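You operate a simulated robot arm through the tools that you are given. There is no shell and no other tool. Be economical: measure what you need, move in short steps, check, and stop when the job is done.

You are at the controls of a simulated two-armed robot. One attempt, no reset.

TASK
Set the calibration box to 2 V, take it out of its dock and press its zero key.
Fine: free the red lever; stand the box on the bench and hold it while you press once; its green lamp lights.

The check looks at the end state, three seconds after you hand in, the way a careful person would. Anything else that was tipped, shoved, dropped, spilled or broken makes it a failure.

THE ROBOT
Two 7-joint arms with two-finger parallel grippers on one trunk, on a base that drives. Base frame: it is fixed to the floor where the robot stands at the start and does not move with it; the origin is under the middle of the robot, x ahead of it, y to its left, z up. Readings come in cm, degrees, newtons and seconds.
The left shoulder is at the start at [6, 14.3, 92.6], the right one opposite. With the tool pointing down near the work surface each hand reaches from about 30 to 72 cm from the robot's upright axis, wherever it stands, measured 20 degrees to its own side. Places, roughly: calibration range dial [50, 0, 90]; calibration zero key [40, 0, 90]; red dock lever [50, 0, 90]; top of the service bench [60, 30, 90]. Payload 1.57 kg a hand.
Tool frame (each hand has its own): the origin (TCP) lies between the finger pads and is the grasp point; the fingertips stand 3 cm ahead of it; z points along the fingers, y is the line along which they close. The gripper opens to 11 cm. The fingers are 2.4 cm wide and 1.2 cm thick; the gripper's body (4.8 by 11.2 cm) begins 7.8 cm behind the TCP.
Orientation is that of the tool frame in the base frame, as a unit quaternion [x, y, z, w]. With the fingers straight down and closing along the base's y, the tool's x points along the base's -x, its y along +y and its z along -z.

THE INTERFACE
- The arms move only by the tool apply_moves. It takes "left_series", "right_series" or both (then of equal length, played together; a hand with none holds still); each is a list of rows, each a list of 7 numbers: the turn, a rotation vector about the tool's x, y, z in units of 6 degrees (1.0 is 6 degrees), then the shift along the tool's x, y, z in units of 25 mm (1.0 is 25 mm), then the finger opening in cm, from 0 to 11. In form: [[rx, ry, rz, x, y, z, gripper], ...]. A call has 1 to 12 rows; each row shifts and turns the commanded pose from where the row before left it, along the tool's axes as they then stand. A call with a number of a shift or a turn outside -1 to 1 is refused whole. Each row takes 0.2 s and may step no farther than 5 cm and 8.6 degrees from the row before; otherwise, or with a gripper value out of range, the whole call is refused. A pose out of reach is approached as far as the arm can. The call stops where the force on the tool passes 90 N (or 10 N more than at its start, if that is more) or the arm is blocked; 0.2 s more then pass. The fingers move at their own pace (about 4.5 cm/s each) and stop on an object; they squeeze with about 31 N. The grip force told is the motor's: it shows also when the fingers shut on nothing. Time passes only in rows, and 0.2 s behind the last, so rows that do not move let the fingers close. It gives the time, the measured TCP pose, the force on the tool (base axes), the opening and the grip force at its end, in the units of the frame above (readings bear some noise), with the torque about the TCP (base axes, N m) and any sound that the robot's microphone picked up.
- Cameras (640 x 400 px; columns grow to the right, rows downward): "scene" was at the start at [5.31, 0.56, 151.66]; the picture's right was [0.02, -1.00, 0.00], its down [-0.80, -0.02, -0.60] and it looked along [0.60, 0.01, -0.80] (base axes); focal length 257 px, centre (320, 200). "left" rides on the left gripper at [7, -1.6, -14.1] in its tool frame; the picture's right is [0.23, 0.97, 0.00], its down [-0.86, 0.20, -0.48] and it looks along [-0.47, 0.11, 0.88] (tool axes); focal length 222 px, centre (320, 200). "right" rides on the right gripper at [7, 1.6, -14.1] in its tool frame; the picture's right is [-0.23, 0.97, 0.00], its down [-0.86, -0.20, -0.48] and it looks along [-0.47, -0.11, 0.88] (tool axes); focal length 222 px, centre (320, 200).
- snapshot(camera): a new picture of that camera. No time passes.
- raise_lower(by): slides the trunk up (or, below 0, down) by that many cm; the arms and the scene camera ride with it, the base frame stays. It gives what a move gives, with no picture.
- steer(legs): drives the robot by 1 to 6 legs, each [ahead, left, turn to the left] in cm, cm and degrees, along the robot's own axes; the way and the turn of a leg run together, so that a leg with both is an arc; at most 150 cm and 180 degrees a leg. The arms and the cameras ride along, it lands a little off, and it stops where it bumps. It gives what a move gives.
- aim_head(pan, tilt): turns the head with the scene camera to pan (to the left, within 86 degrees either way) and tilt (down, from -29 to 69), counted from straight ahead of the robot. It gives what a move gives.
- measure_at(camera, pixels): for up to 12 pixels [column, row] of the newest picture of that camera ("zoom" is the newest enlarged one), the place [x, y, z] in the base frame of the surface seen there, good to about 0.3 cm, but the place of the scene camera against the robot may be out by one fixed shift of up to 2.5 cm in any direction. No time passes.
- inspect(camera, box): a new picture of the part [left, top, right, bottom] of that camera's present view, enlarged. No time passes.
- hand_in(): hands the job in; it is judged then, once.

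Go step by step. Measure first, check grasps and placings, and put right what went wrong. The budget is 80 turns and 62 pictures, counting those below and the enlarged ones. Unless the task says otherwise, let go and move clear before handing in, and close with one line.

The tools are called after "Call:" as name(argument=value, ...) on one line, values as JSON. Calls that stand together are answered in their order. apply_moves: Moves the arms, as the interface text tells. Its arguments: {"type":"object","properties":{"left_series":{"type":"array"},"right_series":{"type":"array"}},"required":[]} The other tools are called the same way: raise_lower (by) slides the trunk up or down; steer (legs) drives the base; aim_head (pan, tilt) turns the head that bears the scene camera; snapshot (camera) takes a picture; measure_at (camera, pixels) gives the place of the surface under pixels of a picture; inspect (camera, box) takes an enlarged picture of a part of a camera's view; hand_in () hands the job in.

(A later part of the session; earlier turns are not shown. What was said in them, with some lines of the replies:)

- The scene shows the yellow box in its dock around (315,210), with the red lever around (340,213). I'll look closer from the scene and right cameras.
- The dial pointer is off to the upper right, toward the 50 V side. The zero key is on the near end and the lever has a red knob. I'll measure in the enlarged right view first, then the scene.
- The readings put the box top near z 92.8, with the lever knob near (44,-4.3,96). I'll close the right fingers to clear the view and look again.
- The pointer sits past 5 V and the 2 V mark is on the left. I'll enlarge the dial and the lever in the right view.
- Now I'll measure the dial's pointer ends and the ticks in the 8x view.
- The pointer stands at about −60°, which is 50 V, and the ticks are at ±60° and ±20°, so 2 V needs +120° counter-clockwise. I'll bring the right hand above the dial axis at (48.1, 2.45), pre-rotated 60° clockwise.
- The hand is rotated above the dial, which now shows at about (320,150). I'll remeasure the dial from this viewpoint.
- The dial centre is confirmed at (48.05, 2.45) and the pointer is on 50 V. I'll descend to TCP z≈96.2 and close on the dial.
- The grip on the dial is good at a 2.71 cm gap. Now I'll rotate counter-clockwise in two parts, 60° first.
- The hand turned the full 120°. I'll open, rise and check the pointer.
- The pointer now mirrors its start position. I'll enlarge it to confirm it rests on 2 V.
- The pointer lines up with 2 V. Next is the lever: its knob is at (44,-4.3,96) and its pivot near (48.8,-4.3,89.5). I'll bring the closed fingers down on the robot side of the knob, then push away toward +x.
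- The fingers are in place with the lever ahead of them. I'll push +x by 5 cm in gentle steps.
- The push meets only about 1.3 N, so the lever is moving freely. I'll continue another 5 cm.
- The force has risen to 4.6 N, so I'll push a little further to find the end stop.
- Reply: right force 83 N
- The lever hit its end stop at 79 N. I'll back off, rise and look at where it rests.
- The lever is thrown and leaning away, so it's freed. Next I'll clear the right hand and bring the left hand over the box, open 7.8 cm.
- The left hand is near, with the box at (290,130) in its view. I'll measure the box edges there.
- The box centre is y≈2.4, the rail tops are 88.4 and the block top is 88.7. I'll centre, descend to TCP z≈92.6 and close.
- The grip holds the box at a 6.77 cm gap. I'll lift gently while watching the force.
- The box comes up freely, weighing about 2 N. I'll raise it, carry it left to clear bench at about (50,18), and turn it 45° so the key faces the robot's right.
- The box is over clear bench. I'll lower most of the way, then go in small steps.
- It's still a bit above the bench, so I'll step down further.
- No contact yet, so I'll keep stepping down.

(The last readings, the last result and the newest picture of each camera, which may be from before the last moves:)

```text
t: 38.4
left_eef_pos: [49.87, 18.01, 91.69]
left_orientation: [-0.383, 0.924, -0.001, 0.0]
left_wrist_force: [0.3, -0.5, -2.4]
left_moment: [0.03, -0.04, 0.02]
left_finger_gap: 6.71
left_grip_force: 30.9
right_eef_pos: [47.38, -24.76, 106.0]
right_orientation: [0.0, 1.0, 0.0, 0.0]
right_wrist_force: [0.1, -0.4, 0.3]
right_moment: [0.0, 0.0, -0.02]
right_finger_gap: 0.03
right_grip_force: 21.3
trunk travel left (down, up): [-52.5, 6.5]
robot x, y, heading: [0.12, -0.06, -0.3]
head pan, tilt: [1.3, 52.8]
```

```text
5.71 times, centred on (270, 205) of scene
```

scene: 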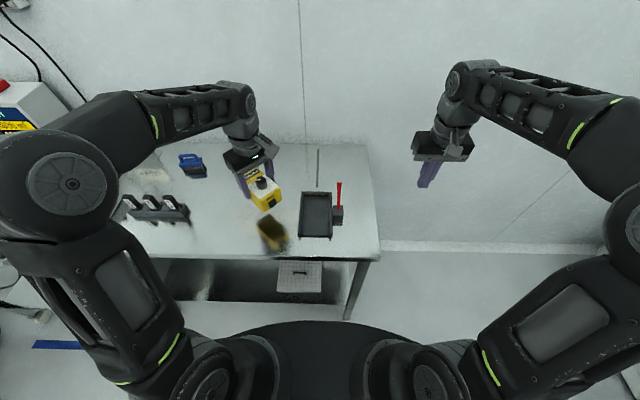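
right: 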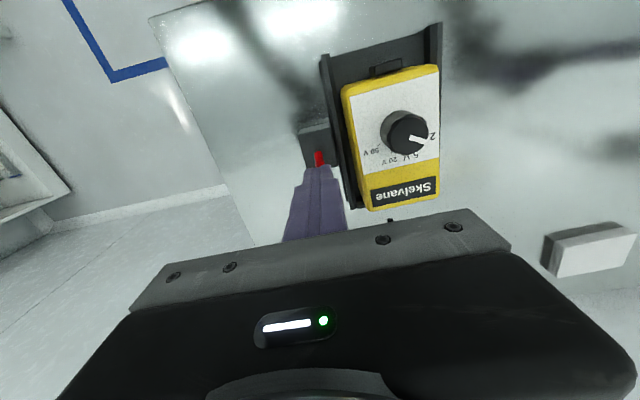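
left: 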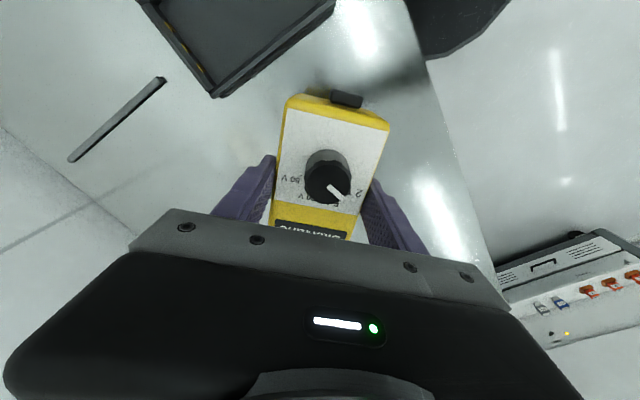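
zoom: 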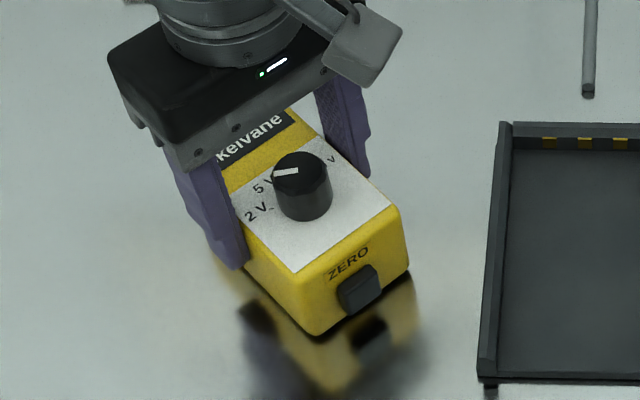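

It's almost touching, since the reflection meets the box at (320,335). I'll take smaller steps until the force changes.

Call:
apply_moves(left_series=[[0, 0, 0, 0, 0, 0.06, 5], [0, 0, 0, 0, 0, 0.06, 5], [0, 0, 0, 0, 0, 0, 5]])

Call:
apply_moves(left_series=[[0, 0, 0, 0, 0, 0.06, 5], [0, 0, 0, 0, 0, 0, 5]])

```text
t: 39.2
left_eef_pos: [49.79, 17.91, 91.67]
left_orientation: [-0.383, 0.924, 0.0, 0.002]
left_wrist_force: [2.3, 3.6, 24.1]
left_moment: [0.02, 0.61, 0.09]
left_finger_gap: 6.76
left_grip_force: 30.7
right_eef_pos: [47.19, -24.69, 106.05]
right_orientation: [0.0, 1.0, 0.0, 0.001]
right_wrist_force: [-0.1, -0.1, -0.1]
right_moment: [0.0, 0.01, 0.01]
right_finger_gap: 0.0
right_grip_force: 20.9
trunk travel left (down, up): [-52.5, 6.5]
robot x, y, heading: [0.06, -0.14, 0.1]
head pan, tilt: [1.3, 52.8]
```

```text
t: 39.8
left_eef_pos: [49.8, 18.01, 91.49]
left_orientation: [-0.382, 0.924, -0.002, 0.005]
left_wrist_force: [4.8, 6.3, 45.1]
left_moment: [0.02, 0.13, 0.22]
left_finger_gap: 6.78
left_grip_force: 30.7
right_eef_pos: [47.15, -24.69, 106.06]
right_orientation: [0.0, 1.0, 0.0, 0.001]
right_wrist_force: [-0.2, 0.1, -0.3]
right_moment: [-0.01, -0.03, -0.02]
right_finger_gap: 0.01
right_grip_force: 20.9
trunk travel left (down, up): [-52.5, 6.5]
robot x, y, heading: [-0.19, 0.14, 0.2]
head pan, tilt: [1.3, 52.8]
```

The box is on the bench and pressed a bit hard at 45 N, so I'll ease up 2 mm and locate the key with the left camera.

Call:
apply_moves(left_series=[[0, 0, 0, 0, 0, -0.08, 5], [0, 0, 0, 0, 0, 0, 5]])

Call:
inspect(camera="left", box=[260, 70, 410, 200])

Call:
measure_at(camera="left", pixels=[[347, 98], [340, 97], [355, 100], [333, 94], [361, 96], [347, 103], [287, 97], [388, 126], [345, 92]])

Call:
measure_at(camera="scene", pixels=[[283, 220], [282, 216], [284, 223], [278, 222], [288, 218], [265, 205]])

```text
t: 40.4
left_eef_pos: [49.79, 17.93, 91.47]
left_orientation: [-0.383, 0.924, -0.001, 0.002]
left_wrist_force: [7.0, 1.8, 26.8]
left_moment: [-0.32, -1.26, 0.24]
left_finger_gap: 6.78
left_grip_force: 31.0
right_eef_pos: [47.31, -24.79, 106.05]
right_orientation: [0.0, 1.0, 0.0, 0.001]
right_wrist_force: [-0.1, -1.3, 0.5]
right_moment: [0.02, -0.01, -0.03]
right_finger_gap: 0.0
right_grip_force: 21.6
trunk travel left (down, up): [-52.5, 6.5]
robot x, y, heading: [0.13, -0.14, -0.2]
head pan, tilt: [1.3, 52.8]
```

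```text
3.08 times, centred on (335, 135) of left
```

zoom: 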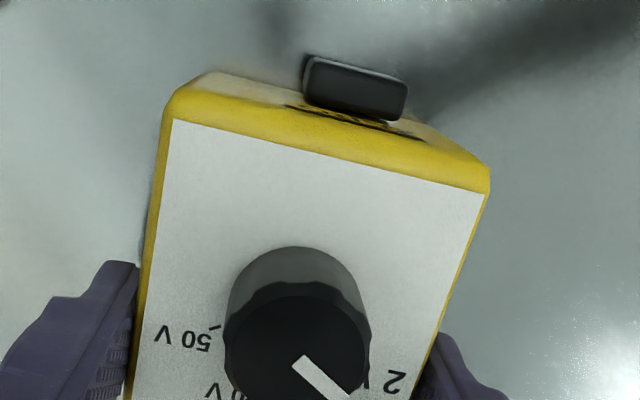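

```text
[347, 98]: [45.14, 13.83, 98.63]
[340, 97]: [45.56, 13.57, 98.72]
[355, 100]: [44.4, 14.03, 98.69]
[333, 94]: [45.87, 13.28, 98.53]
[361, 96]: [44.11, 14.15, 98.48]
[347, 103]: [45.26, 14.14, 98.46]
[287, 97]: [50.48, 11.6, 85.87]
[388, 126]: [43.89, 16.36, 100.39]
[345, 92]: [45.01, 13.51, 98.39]
```

```text
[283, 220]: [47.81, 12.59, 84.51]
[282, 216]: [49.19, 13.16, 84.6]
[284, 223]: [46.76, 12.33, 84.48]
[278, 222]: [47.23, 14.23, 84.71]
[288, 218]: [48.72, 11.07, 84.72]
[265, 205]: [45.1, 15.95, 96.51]
```

Those readings came from old full pictures, so I'll measure in the enlarged view instead.

Call:
measure_at(camera="zoom", pixels=[[355, 90], [320, 85], [395, 100], [310, 62], [400, 80], [350, 112], [205, 76], [470, 150], [175, 115], [485, 190], [355, 70]])

Call:
inspect(camera="scene", box=[230, 170, 310, 240])

```text
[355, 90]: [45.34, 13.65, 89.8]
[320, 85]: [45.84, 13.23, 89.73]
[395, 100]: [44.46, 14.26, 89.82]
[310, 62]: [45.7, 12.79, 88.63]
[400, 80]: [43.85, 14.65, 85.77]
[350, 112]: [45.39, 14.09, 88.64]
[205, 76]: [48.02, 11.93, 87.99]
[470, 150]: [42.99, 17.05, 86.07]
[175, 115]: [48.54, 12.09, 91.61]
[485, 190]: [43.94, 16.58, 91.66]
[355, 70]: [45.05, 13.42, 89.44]
```

```text
5.71 times, centred on (270, 205) of scene
```

zoom: 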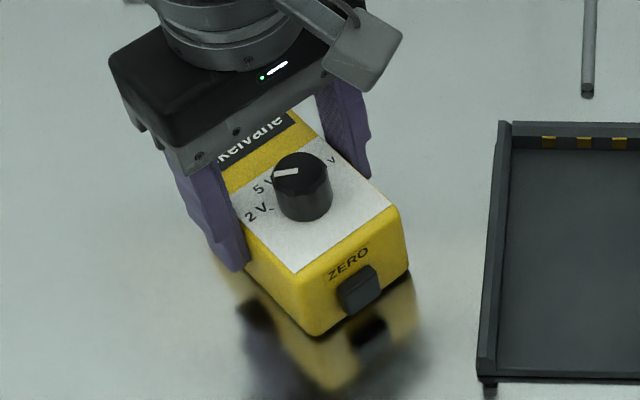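

The key's top edge is at (45.2,13.5,89.8), with its face toward (−x,−y). I'll yaw the right hand 45° and tilt it 42° in its present clear spot.

Call:
apply_moves(right_series=[[0, 0, -1, 0, 0, 0, 0], [0, 0, -1, 0, 0, 0, 0], [0, 0, -1, 0, 0, 0, 0], [0, 0, -1, 0, 0, 0, 0], [0, 0, -1, 0, 0, 0, 0], [0, 0, -1, 0, 0, 0, 0], [0, 0, -1, 0, 0, 0, 0], [0, 0, -0.5, 0, 0, 0, 0]])

Call:
apply_moves(right_series=[[0, -1, 0, 0, 0, 0, 0], [0, -1, 0, 0, 0, 0, 0], [0, -1, 0, 0, 0, 0, 0], [0, -1, 0, 0, 0, 0, 0], [0, -1, 0, 0, 0, 0, 0], [0, -1, 0, 0, 0, 0, 0], [0, -1, 0, 0, 0, 0, 0], [0, 0, 0, 0, 0, 0, 0]])

Call:
snapshot(camera="scene")

```text
t: 42.2
left_eef_pos: [49.85, 17.91, 91.39]
left_orientation: [-0.383, 0.924, 0.0, 0.001]
left_wrist_force: [6.9, -1.9, 23.9]
left_moment: [-0.8, -0.95, 0.17]
left_finger_gap: 6.78
left_grip_force: 30.5
right_eef_pos: [47.25, -24.43, 106.08]
right_orientation: [-0.383, 0.924, 0.0, 0.001]
right_wrist_force: [0.8, -0.1, 0.0]
right_moment: [0.04, 0.01, -0.01]
right_finger_gap: 0.01
right_grip_force: 21.3
trunk travel left (down, up): [-52.5, 6.5]
robot x, y, heading: [-0.0, -0.06, -0.1]
head pan, tilt: [1.3, 52.8]
```

```text
t: 44.0
left_eef_pos: [49.78, 18.01, 91.51]
left_orientation: [-0.383, 0.924, -0.001, 0.002]
left_wrist_force: [5.7, -1.8, 24.1]
left_moment: [-0.94, -0.81, 0.2]
left_finger_gap: 6.77
left_grip_force: 30.9
right_eef_pos: [47.21, -24.45, 106.19]
right_orientation: [-0.357, 0.862, 0.138, 0.332]
right_wrist_force: [0.2, 0.0, 0.4]
right_moment: [0.01, 0.01, -0.02]
right_finger_gap: 0.0
right_grip_force: 22.0
trunk travel left (down, up): [-52.5, 6.5]
robot x, y, heading: [0.01, 0.23, 0.3]
head pan, tilt: [1.3, 52.8]
```

```text
27 pictures are left
```

scene: 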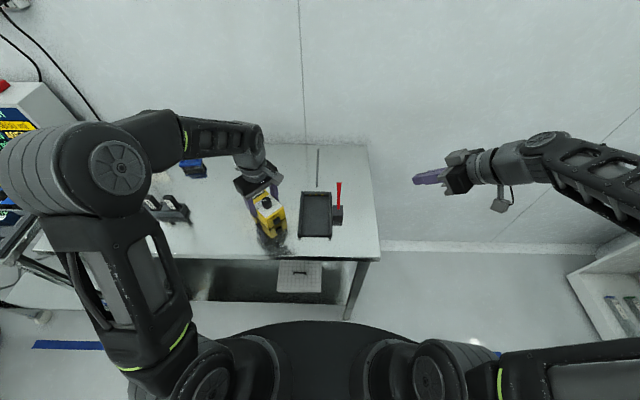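

The tilt is in place. I'll move the right hand toward a staging point at about (37,3,104), passing above the dock.

Call:
apply_moves(right_series=[[0, 0, 0, -0.2527, 0.887, 0.3263, 0], [0, 0, 0, -0.2527, 0.887, 0.3263, 0], [0, 0, 0, -0.2527, 0.887, 0.3263, 0], [0, 0, 0, -0.2527, 0.887, 0.3263, 0], [0, 0, 0, -0.2527, 0.887, 0.3263, 0], [0, 0, 0, -0.2527, 0.887, 0.3263, 0], [0, 0, 0, -0.2527, 0.887, 0.3263, 0], [0, 0, 0, -0.2527, 0.887, 0.3263, 0], [0, 0, 0, -0.2527, 0.887, 0.3263, 0], [0, 0, 0, -0.2527, 0.887, 0.3263, 0], [0, 0, 0, -0.2527, 0.887, 0.3263, 0], [0, 0, 0, -0.2527, 0.887, 0.3263, 0]])

Call:
snapshot(camera="scene")

```text
t: 46.6
left_eef_pos: [49.73, 17.98, 91.49]
left_orientation: [-0.383, 0.924, 0.0, 0.001]
left_wrist_force: [5.0, 0.1, 25.6]
left_moment: [-0.91, -0.72, 0.07]
left_finger_gap: 6.73
left_grip_force: 31.2
right_eef_pos: [36.89, 3.08, 103.62]
right_orientation: [-0.357, 0.863, 0.137, 0.332]
right_wrist_force: [0.0, -0.9, -0.1]
right_moment: [0.03, -0.02, -0.03]
right_finger_gap: 0.0
right_grip_force: 21.4
trunk travel left (down, up): [-52.5, 6.5]
robot x, y, heading: [0.19, -0.04, 0.0]
head pan, tilt: [1.3, 52.8]
```

```text
26 pictures are left
```

scene: 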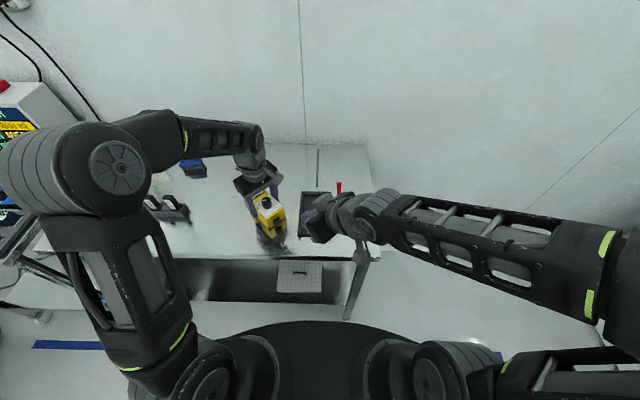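

The right hand is staged cleanly. I'll move level with the key's line and partway down, then check.

Call:
apply_moves(right_series=[[0, 0, 0, -0.6, 0.204, 0.537, 0], [0, 0, 0, -0.6, 0.204, 0.537, 0], [0, 0, 0, -0.6, 0.204, 0.537, 0], [0, 0, 0, 0.602, 0, 0.67, 0], [0, 0, 0, 0.602, 0, 0.67, 0], [0, 0, 0, 0.602, 0, 0.67, 0], [0, 0, 0, 0.602, 0, 0.67, 0], [0, 0, 0, 0, 0, 0, 0]])

Call:
inspect(camera="scene", box=[230, 160, 350, 260])

Call:
snapshot(camera="left")

```text
t: 48.4
left_eef_pos: [49.7, 17.87, 91.45]
left_orientation: [-0.383, 0.924, 0.001, 0.001]
left_wrist_force: [3.5, -0.2, 26.4]
left_moment: [-0.82, -0.72, 0.02]
left_finger_gap: 6.77
left_grip_force: 30.8
right_eef_pos: [40.46, 8.51, 95.02]
right_orientation: [-0.357, 0.862, 0.137, 0.331]
right_wrist_force: [0.5, 0.0, -0.7]
right_moment: [-0.03, 0.03, 0.01]
right_finger_gap: 0.0
right_grip_force: 21.5
trunk travel left (down, up): [-52.5, 6.5]
robot x, y, heading: [0.05, 0.09, -0.3]
head pan, tilt: [1.3, 52.8]
```

```text
4.00 times, centred on (290, 210) of scene
```

zoom: 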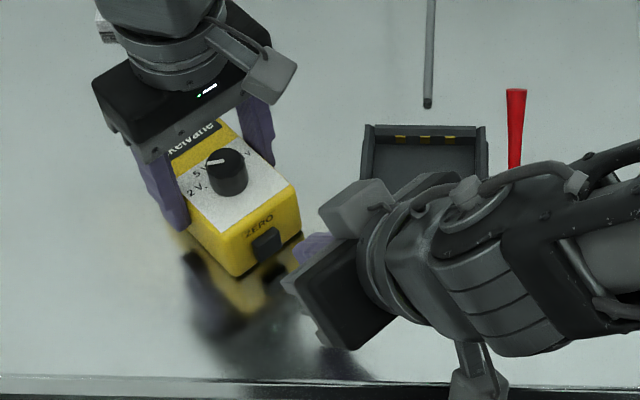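

```text
24 pictures are left
```

left: 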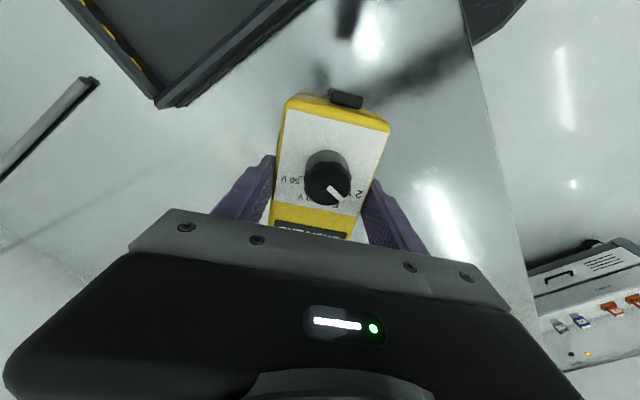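

I'm on line with the key and about 3.7 cm short of it. I'll lower to key height.

Call:
apply_moves(right_series=[[0, 0, 0, 0.42, 0.08, 0.467, 0], [0, 0, 0, 0.42, 0, 0.467, 0], [0, 0, 0, 0.42, 0, 0.467, 0], [0, 0, 0, 0, 0, 0, 0]])

Call:
snapshot(camera="right")

Call:
inspect(camera="left", box=[260, 0, 420, 140])

```text
t: 49.4
left_eef_pos: [49.66, 17.99, 91.56]
left_orientation: [-0.382, 0.924, 0.0, 0.001]
left_wrist_force: [1.7, 0.3, 26.9]
left_moment: [-0.83, -0.72, 0.06]
left_finger_gap: 6.77
left_grip_force: 31.3
right_eef_pos: [39.96, 8.66, 90.12]
right_orientation: [-0.357, 0.863, 0.137, 0.331]
right_wrist_force: [0.1, 0.6, -0.2]
right_moment: [0.03, -0.01, 0.0]
right_finger_gap: 0.0
right_grip_force: 21.4
trunk travel left (down, up): [-52.5, 6.5]
robot x, y, heading: [0.12, 0.07, -0.1]
head pan, tilt: [1.3, 52.8]
```

```text
23 pictures are left
```

right: 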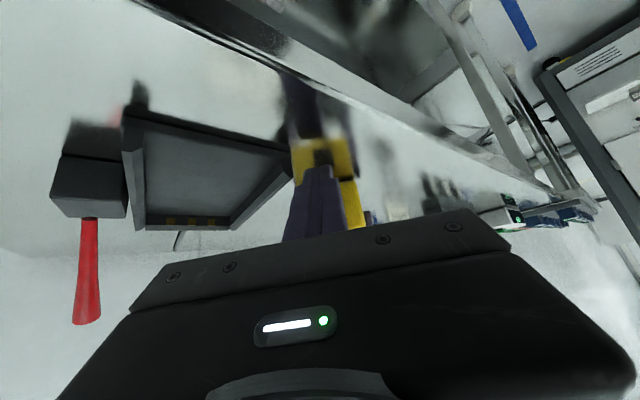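

```text
2.86 times, centred on (340, 70) of left
```

zoom: 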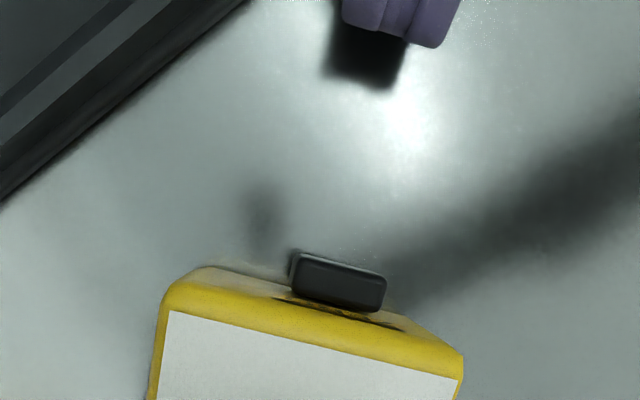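

The fingertips show at the top, around (400,30), in line with the key at (340,282). I'll measure the lateral alignment.

Call:
measure_at(camera="zoom", pixels=[[345, 20], [375, 32], [405, 35], [440, 45], [300, 275], [340, 285], [380, 295], [295, 262], [385, 278], [340, 270]])

```text
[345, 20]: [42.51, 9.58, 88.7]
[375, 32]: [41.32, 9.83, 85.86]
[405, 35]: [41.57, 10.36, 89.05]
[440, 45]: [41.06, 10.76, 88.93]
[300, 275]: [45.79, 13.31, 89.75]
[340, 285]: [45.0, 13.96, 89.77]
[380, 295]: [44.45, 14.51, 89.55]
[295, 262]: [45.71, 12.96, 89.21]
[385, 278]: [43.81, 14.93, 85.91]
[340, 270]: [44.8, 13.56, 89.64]
```

The fingers are 0.3 cm off laterally and about 4.4 cm from the key face. I'll correct that and advance 3.6 cm.

Call:
apply_moves(right_series=[[0, 0, 0, -0.357, 0.12, 0.321, 0], [0, 0, 0, -0.357, 0, 0.321, 0], [0, 0, 0, -0.357, 0, 0.321, 0], [0, 0, 0, 0, 0, 0, 0]])

Call:
inspect(camera="left", box=[280, 30, 400, 140])

```text
t: 50.4
left_eef_pos: [49.64, 18.02, 91.46]
left_orientation: [-0.382, 0.924, 0.0, 0.002]
left_wrist_force: [2.3, 0.9, 26.6]
left_moment: [-0.78, -0.75, 0.05]
left_finger_gap: 6.78
left_grip_force: 31.4
right_eef_pos: [42.32, 11.41, 90.11]
right_orientation: [-0.358, 0.862, 0.137, 0.332]
right_wrist_force: [0.6, -0.2, -0.1]
right_moment: [-0.01, -0.04, 0.0]
right_finger_gap: 0.0
right_grip_force: 21.1
trunk travel left (down, up): [-52.5, 6.5]
robot x, y, heading: [0.06, -0.16, 0.0]
head pan, tilt: [1.3, 52.8]
```

```text
3.64 times, centred on (340, 85) of left
```

zoom: 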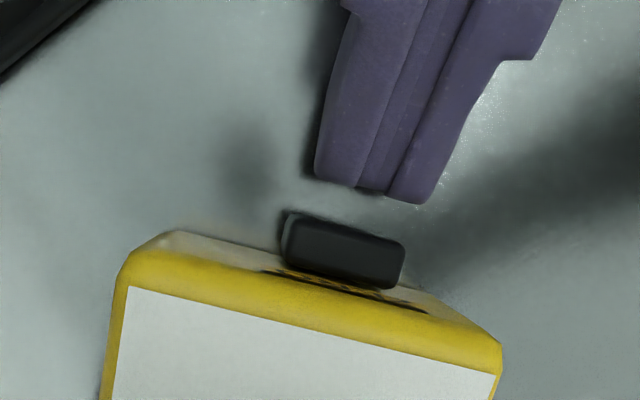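

There's about 0.7 cm left and it's well centred. I'll creep forward 0.9 cm and read the force and sound.

Call:
apply_moves(right_series=[[0, 0, 0, -0.089, 0, 0.08, 0], [0, 0, 0, -0.089, 0, 0.08, 0], [0, 0, 0, -0.089, 0, 0.08, 0], [0, 0, 0, 0, 0, 0, 0]])

Call:
inspect(camera="left", box=[280, 30, 400, 140])

```text
t: 51.4
left_eef_pos: [49.7, 17.93, 91.62]
left_orientation: [-0.383, 0.924, 0.0, 0.001]
left_wrist_force: [6.0, 1.3, 23.2]
left_moment: [-0.93, -0.31, 0.0]
left_finger_gap: 6.76
left_grip_force: 31.2
right_eef_pos: [42.95, 11.95, 90.18]
right_orientation: [-0.358, 0.862, 0.137, 0.331]
right_wrist_force: [-7.5, -3.6, 1.8]
right_moment: [0.01, 0.08, 0.04]
right_finger_gap: 0.0
right_grip_force: 21.7
trunk travel left (down, up): [-52.5, 6.5]
robot x, y, heading: [-0.03, 0.22, 0.3]
head pan, tilt: [1.3, 52.8]
heard: click
```

```text
3.64 times, centred on (340, 85) of left
```

zoom: 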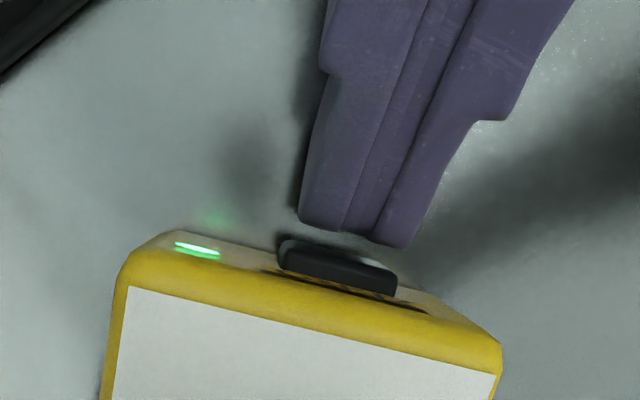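

A click was heard and the green lamp is lit at (197,250). I'll retract the presser straight back and up.

Call:
apply_moves(right_series=[[0, 0, 0, 0.3, 0, -0.27, 0], [0, 0, 0, 0.4, 0, -0.36, 0], [0, 0, 0, 0.6, 0, -0.54, 0], [0, 0, 0, -0.6, 0, -0.67, 0], [0, 0, 0, -0.6, 0, -0.67, 0], [0, 0, 0, -0.6, 0, -0.67, 0], [0, 0, 0, -0.6, 0, -0.67, 0], [0, 0, 0, 0, 0, 0, 0]])

Call:
inspect(camera="left", box=[260, 60, 410, 200])

```text
t: 53.2
left_eef_pos: [49.68, 18.04, 91.43]
left_orientation: [-0.382, 0.924, 0.0, 0.003]
left_wrist_force: [1.5, 0.4, 25.1]
left_moment: [-0.65, -0.74, 0.05]
left_finger_gap: 6.77
left_grip_force: 30.9
right_eef_pos: [39.81, 8.81, 99.27]
right_orientation: [-0.358, 0.862, 0.137, 0.332]
right_wrist_force: [0.1, 0.5, 0.2]
right_moment: [0.02, -0.02, 0.01]
right_finger_gap: 0.0
right_grip_force: 21.2
trunk travel left (down, up): [-52.5, 6.5]
robot x, y, heading: [0.42, 0.11, -0.1]
head pan, tilt: [1.3, 52.8]
```

```text
2.86 times, centred on (335, 130) of left
```

zoom: 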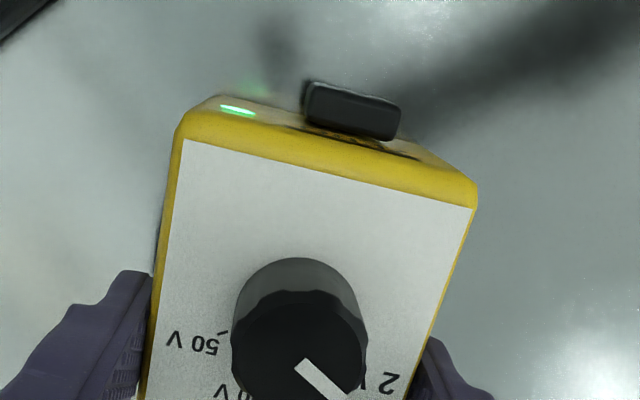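

The lamp stays lit with the presser away. I'll withdraw the right hand along its path, then ease the left hand up 2 mm and release.

Call:
apply_moves(right_series=[[0, 0, 0, 0.237, -0.237, -0.933, 0], [0, 0, 0, 0.237, -0.237, -0.933, 0], [0, 0, 0, 0.237, -0.237, -0.933, 0], [0, 0, 0, 0.2527, -0.887, -0.3263, 0], [0, 0, 0, 0.2527, -0.887, -0.3263, 0], [0, 0, 0, 0.2527, -0.887, -0.3263, 0], [0, 0, 0, 0.2527, -0.887, -0.3263, 0], [0, 0, 0, 0.2527, -0.887, -0.3263, 0], [0, 0, 0, 0.2527, -0.887, -0.3263, 0], [0, 0, 0, 0.2527, -0.887, -0.3263, 0], [0, 0, 0, 0.2527, -0.887, -0.3263, 0]])

Call:
apply_moves(left_series=[[0, 0, 0, 0, 0, -0.08, 5], [0, 0, 0, 0, 0, 0, 5]])

```text
t: 55.6
left_eef_pos: [49.64, 18.06, 91.52]
left_orientation: [-0.382, 0.924, -0.001, 0.001]
left_wrist_force: [0.6, -1.1, 24.3]
left_moment: [-0.67, -0.71, 0.02]
left_finger_gap: 6.75
left_grip_force: 31.1
right_eef_pos: [43.65, -15.15, 104.73]
right_orientation: [-0.358, 0.862, 0.137, 0.332]
right_wrist_force: [0.8, -0.3, -0.1]
right_moment: [-0.04, 0.0, 0.0]
right_finger_gap: 0.0
right_grip_force: 21.5
trunk travel left (down, up): [-52.5, 6.5]
robot x, y, heading: [0.13, -0.4, 0.2]
head pan, tilt: [1.3, 52.8]
```

```text
t: 56.2
left_eef_pos: [49.55, 17.81, 91.56]
left_orientation: [-0.382, 0.924, 0.001, -0.001]
left_wrist_force: [-0.3, -2.0, 4.1]
left_moment: [-0.04, -0.42, -0.16]
left_finger_gap: 6.75
left_grip_force: 31.3
right_eef_pos: [43.89, -14.93, 104.6]
right_orientation: [-0.357, 0.863, 0.137, 0.331]
right_wrist_force: [0.6, -0.5, 0.1]
right_moment: [-0.04, -0.01, -0.01]
right_finger_gap: 0.0
right_grip_force: 21.2
trunk travel left (down, up): [-52.5, 6.5]
robot x, y, heading: [0.27, 0.27, 0.0]
head pan, tilt: [1.3, 52.8]
```

The bench load is down to about 4 N, so I'll open the left hand and rise straight up.

Call:
apply_moves(left_series=[[0, 0, 0, 0, 0, 0, 7.4], [0, 0, 0, 0, 0, 0, 8.2], [0, 0, 0, 0, 0, 0, 8.6], [0, 0, 0, 0, 0, -0.3, 8.6], [0, 0, 0, 0, 0, -0.8, 8.6], [0, 0, 0, 0, 0, -1, 8.6], [0, 0, 0, 0, 0, -1, 8.6], [0, 0, 0, 0, 0, -1, 8.6], [0, 0, 0, 0, 0, 0, 8.6]])

Call:
apply_moves(left_series=[[0, 0, 0, -0.5, 0.7, 0, 8.6], [0, 0, 0, -0.5, 0.7, 0, 8.6], [0, 0, 0, -0.3, 0.7, 0, 8.6], [0, 0, 0, 0, 0, 0, 8.6]])

Call:
inspect(camera="scene", box=[220, 150, 360, 250])

Call:
snapshot(camera="scene")

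```text
t: 58.2
left_eef_pos: [49.74, 18.05, 101.89]
left_orientation: [-0.382, 0.924, 0.0, 0.0]
left_wrist_force: [-0.8, -0.1, 0.8]
left_moment: [-0.02, -0.02, 0.0]
left_finger_gap: 8.59
left_grip_force: 0.1
right_eef_pos: [43.92, -14.94, 104.62]
right_orientation: [-0.357, 0.862, 0.137, 0.332]
right_wrist_force: [-0.3, -0.5, 0.3]
right_moment: [0.0, -0.01, 0.0]
right_finger_gap: 0.0
right_grip_force: 21.4
trunk travel left (down, up): [-52.5, 6.5]
robot x, y, heading: [0.28, -0.13, 0.1]
head pan, tilt: [1.3, 52.8]
```

```text
t: 59.2
left_eef_pos: [48.32, 24.25, 102.03]
left_orientation: [-0.383, 0.924, 0.0, 0.001]
left_wrist_force: [0.1, 0.1, 0.2]
left_moment: [-0.02, -0.07, -0.01]
left_finger_gap: 8.59
left_grip_force: 0.1
right_eef_pos: [43.82, -14.91, 104.62]
right_orientation: [-0.356, 0.863, 0.136, 0.331]
right_wrist_force: [-0.3, 0.2, -0.7]
right_moment: [-0.01, 0.02, -0.02]
right_finger_gap: 0.0
right_grip_force: 21.1
trunk travel left (down, up): [-52.5, 6.5]
robot x, y, heading: [-0.09, 0.04, -0.2]
head pan, tilt: [1.3, 52.8]
```

```text
4.00 times, centred on (290, 200) of scene
```

zoom: 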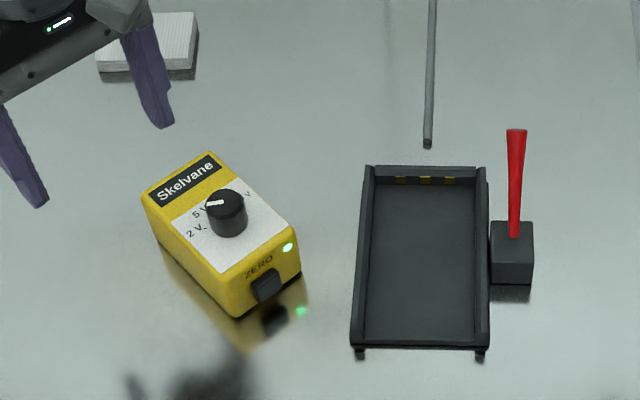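

```text
17 pictures are left
```

scene: 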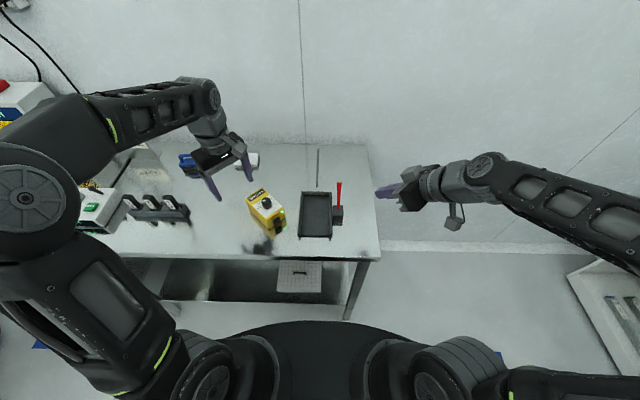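

The box stands free on the bench with its green lamp lit at (287,247). The dial is on 2 V, the lever is thrown, and both hands are clear, so I'm handing in.

Call:
hand_in()

```text
The job is handed in.
```

The calibration box is set to 2 V, out of its dock and standing on the bench. I pressed its zero key once, and the green lamp was still lit at hand-in.
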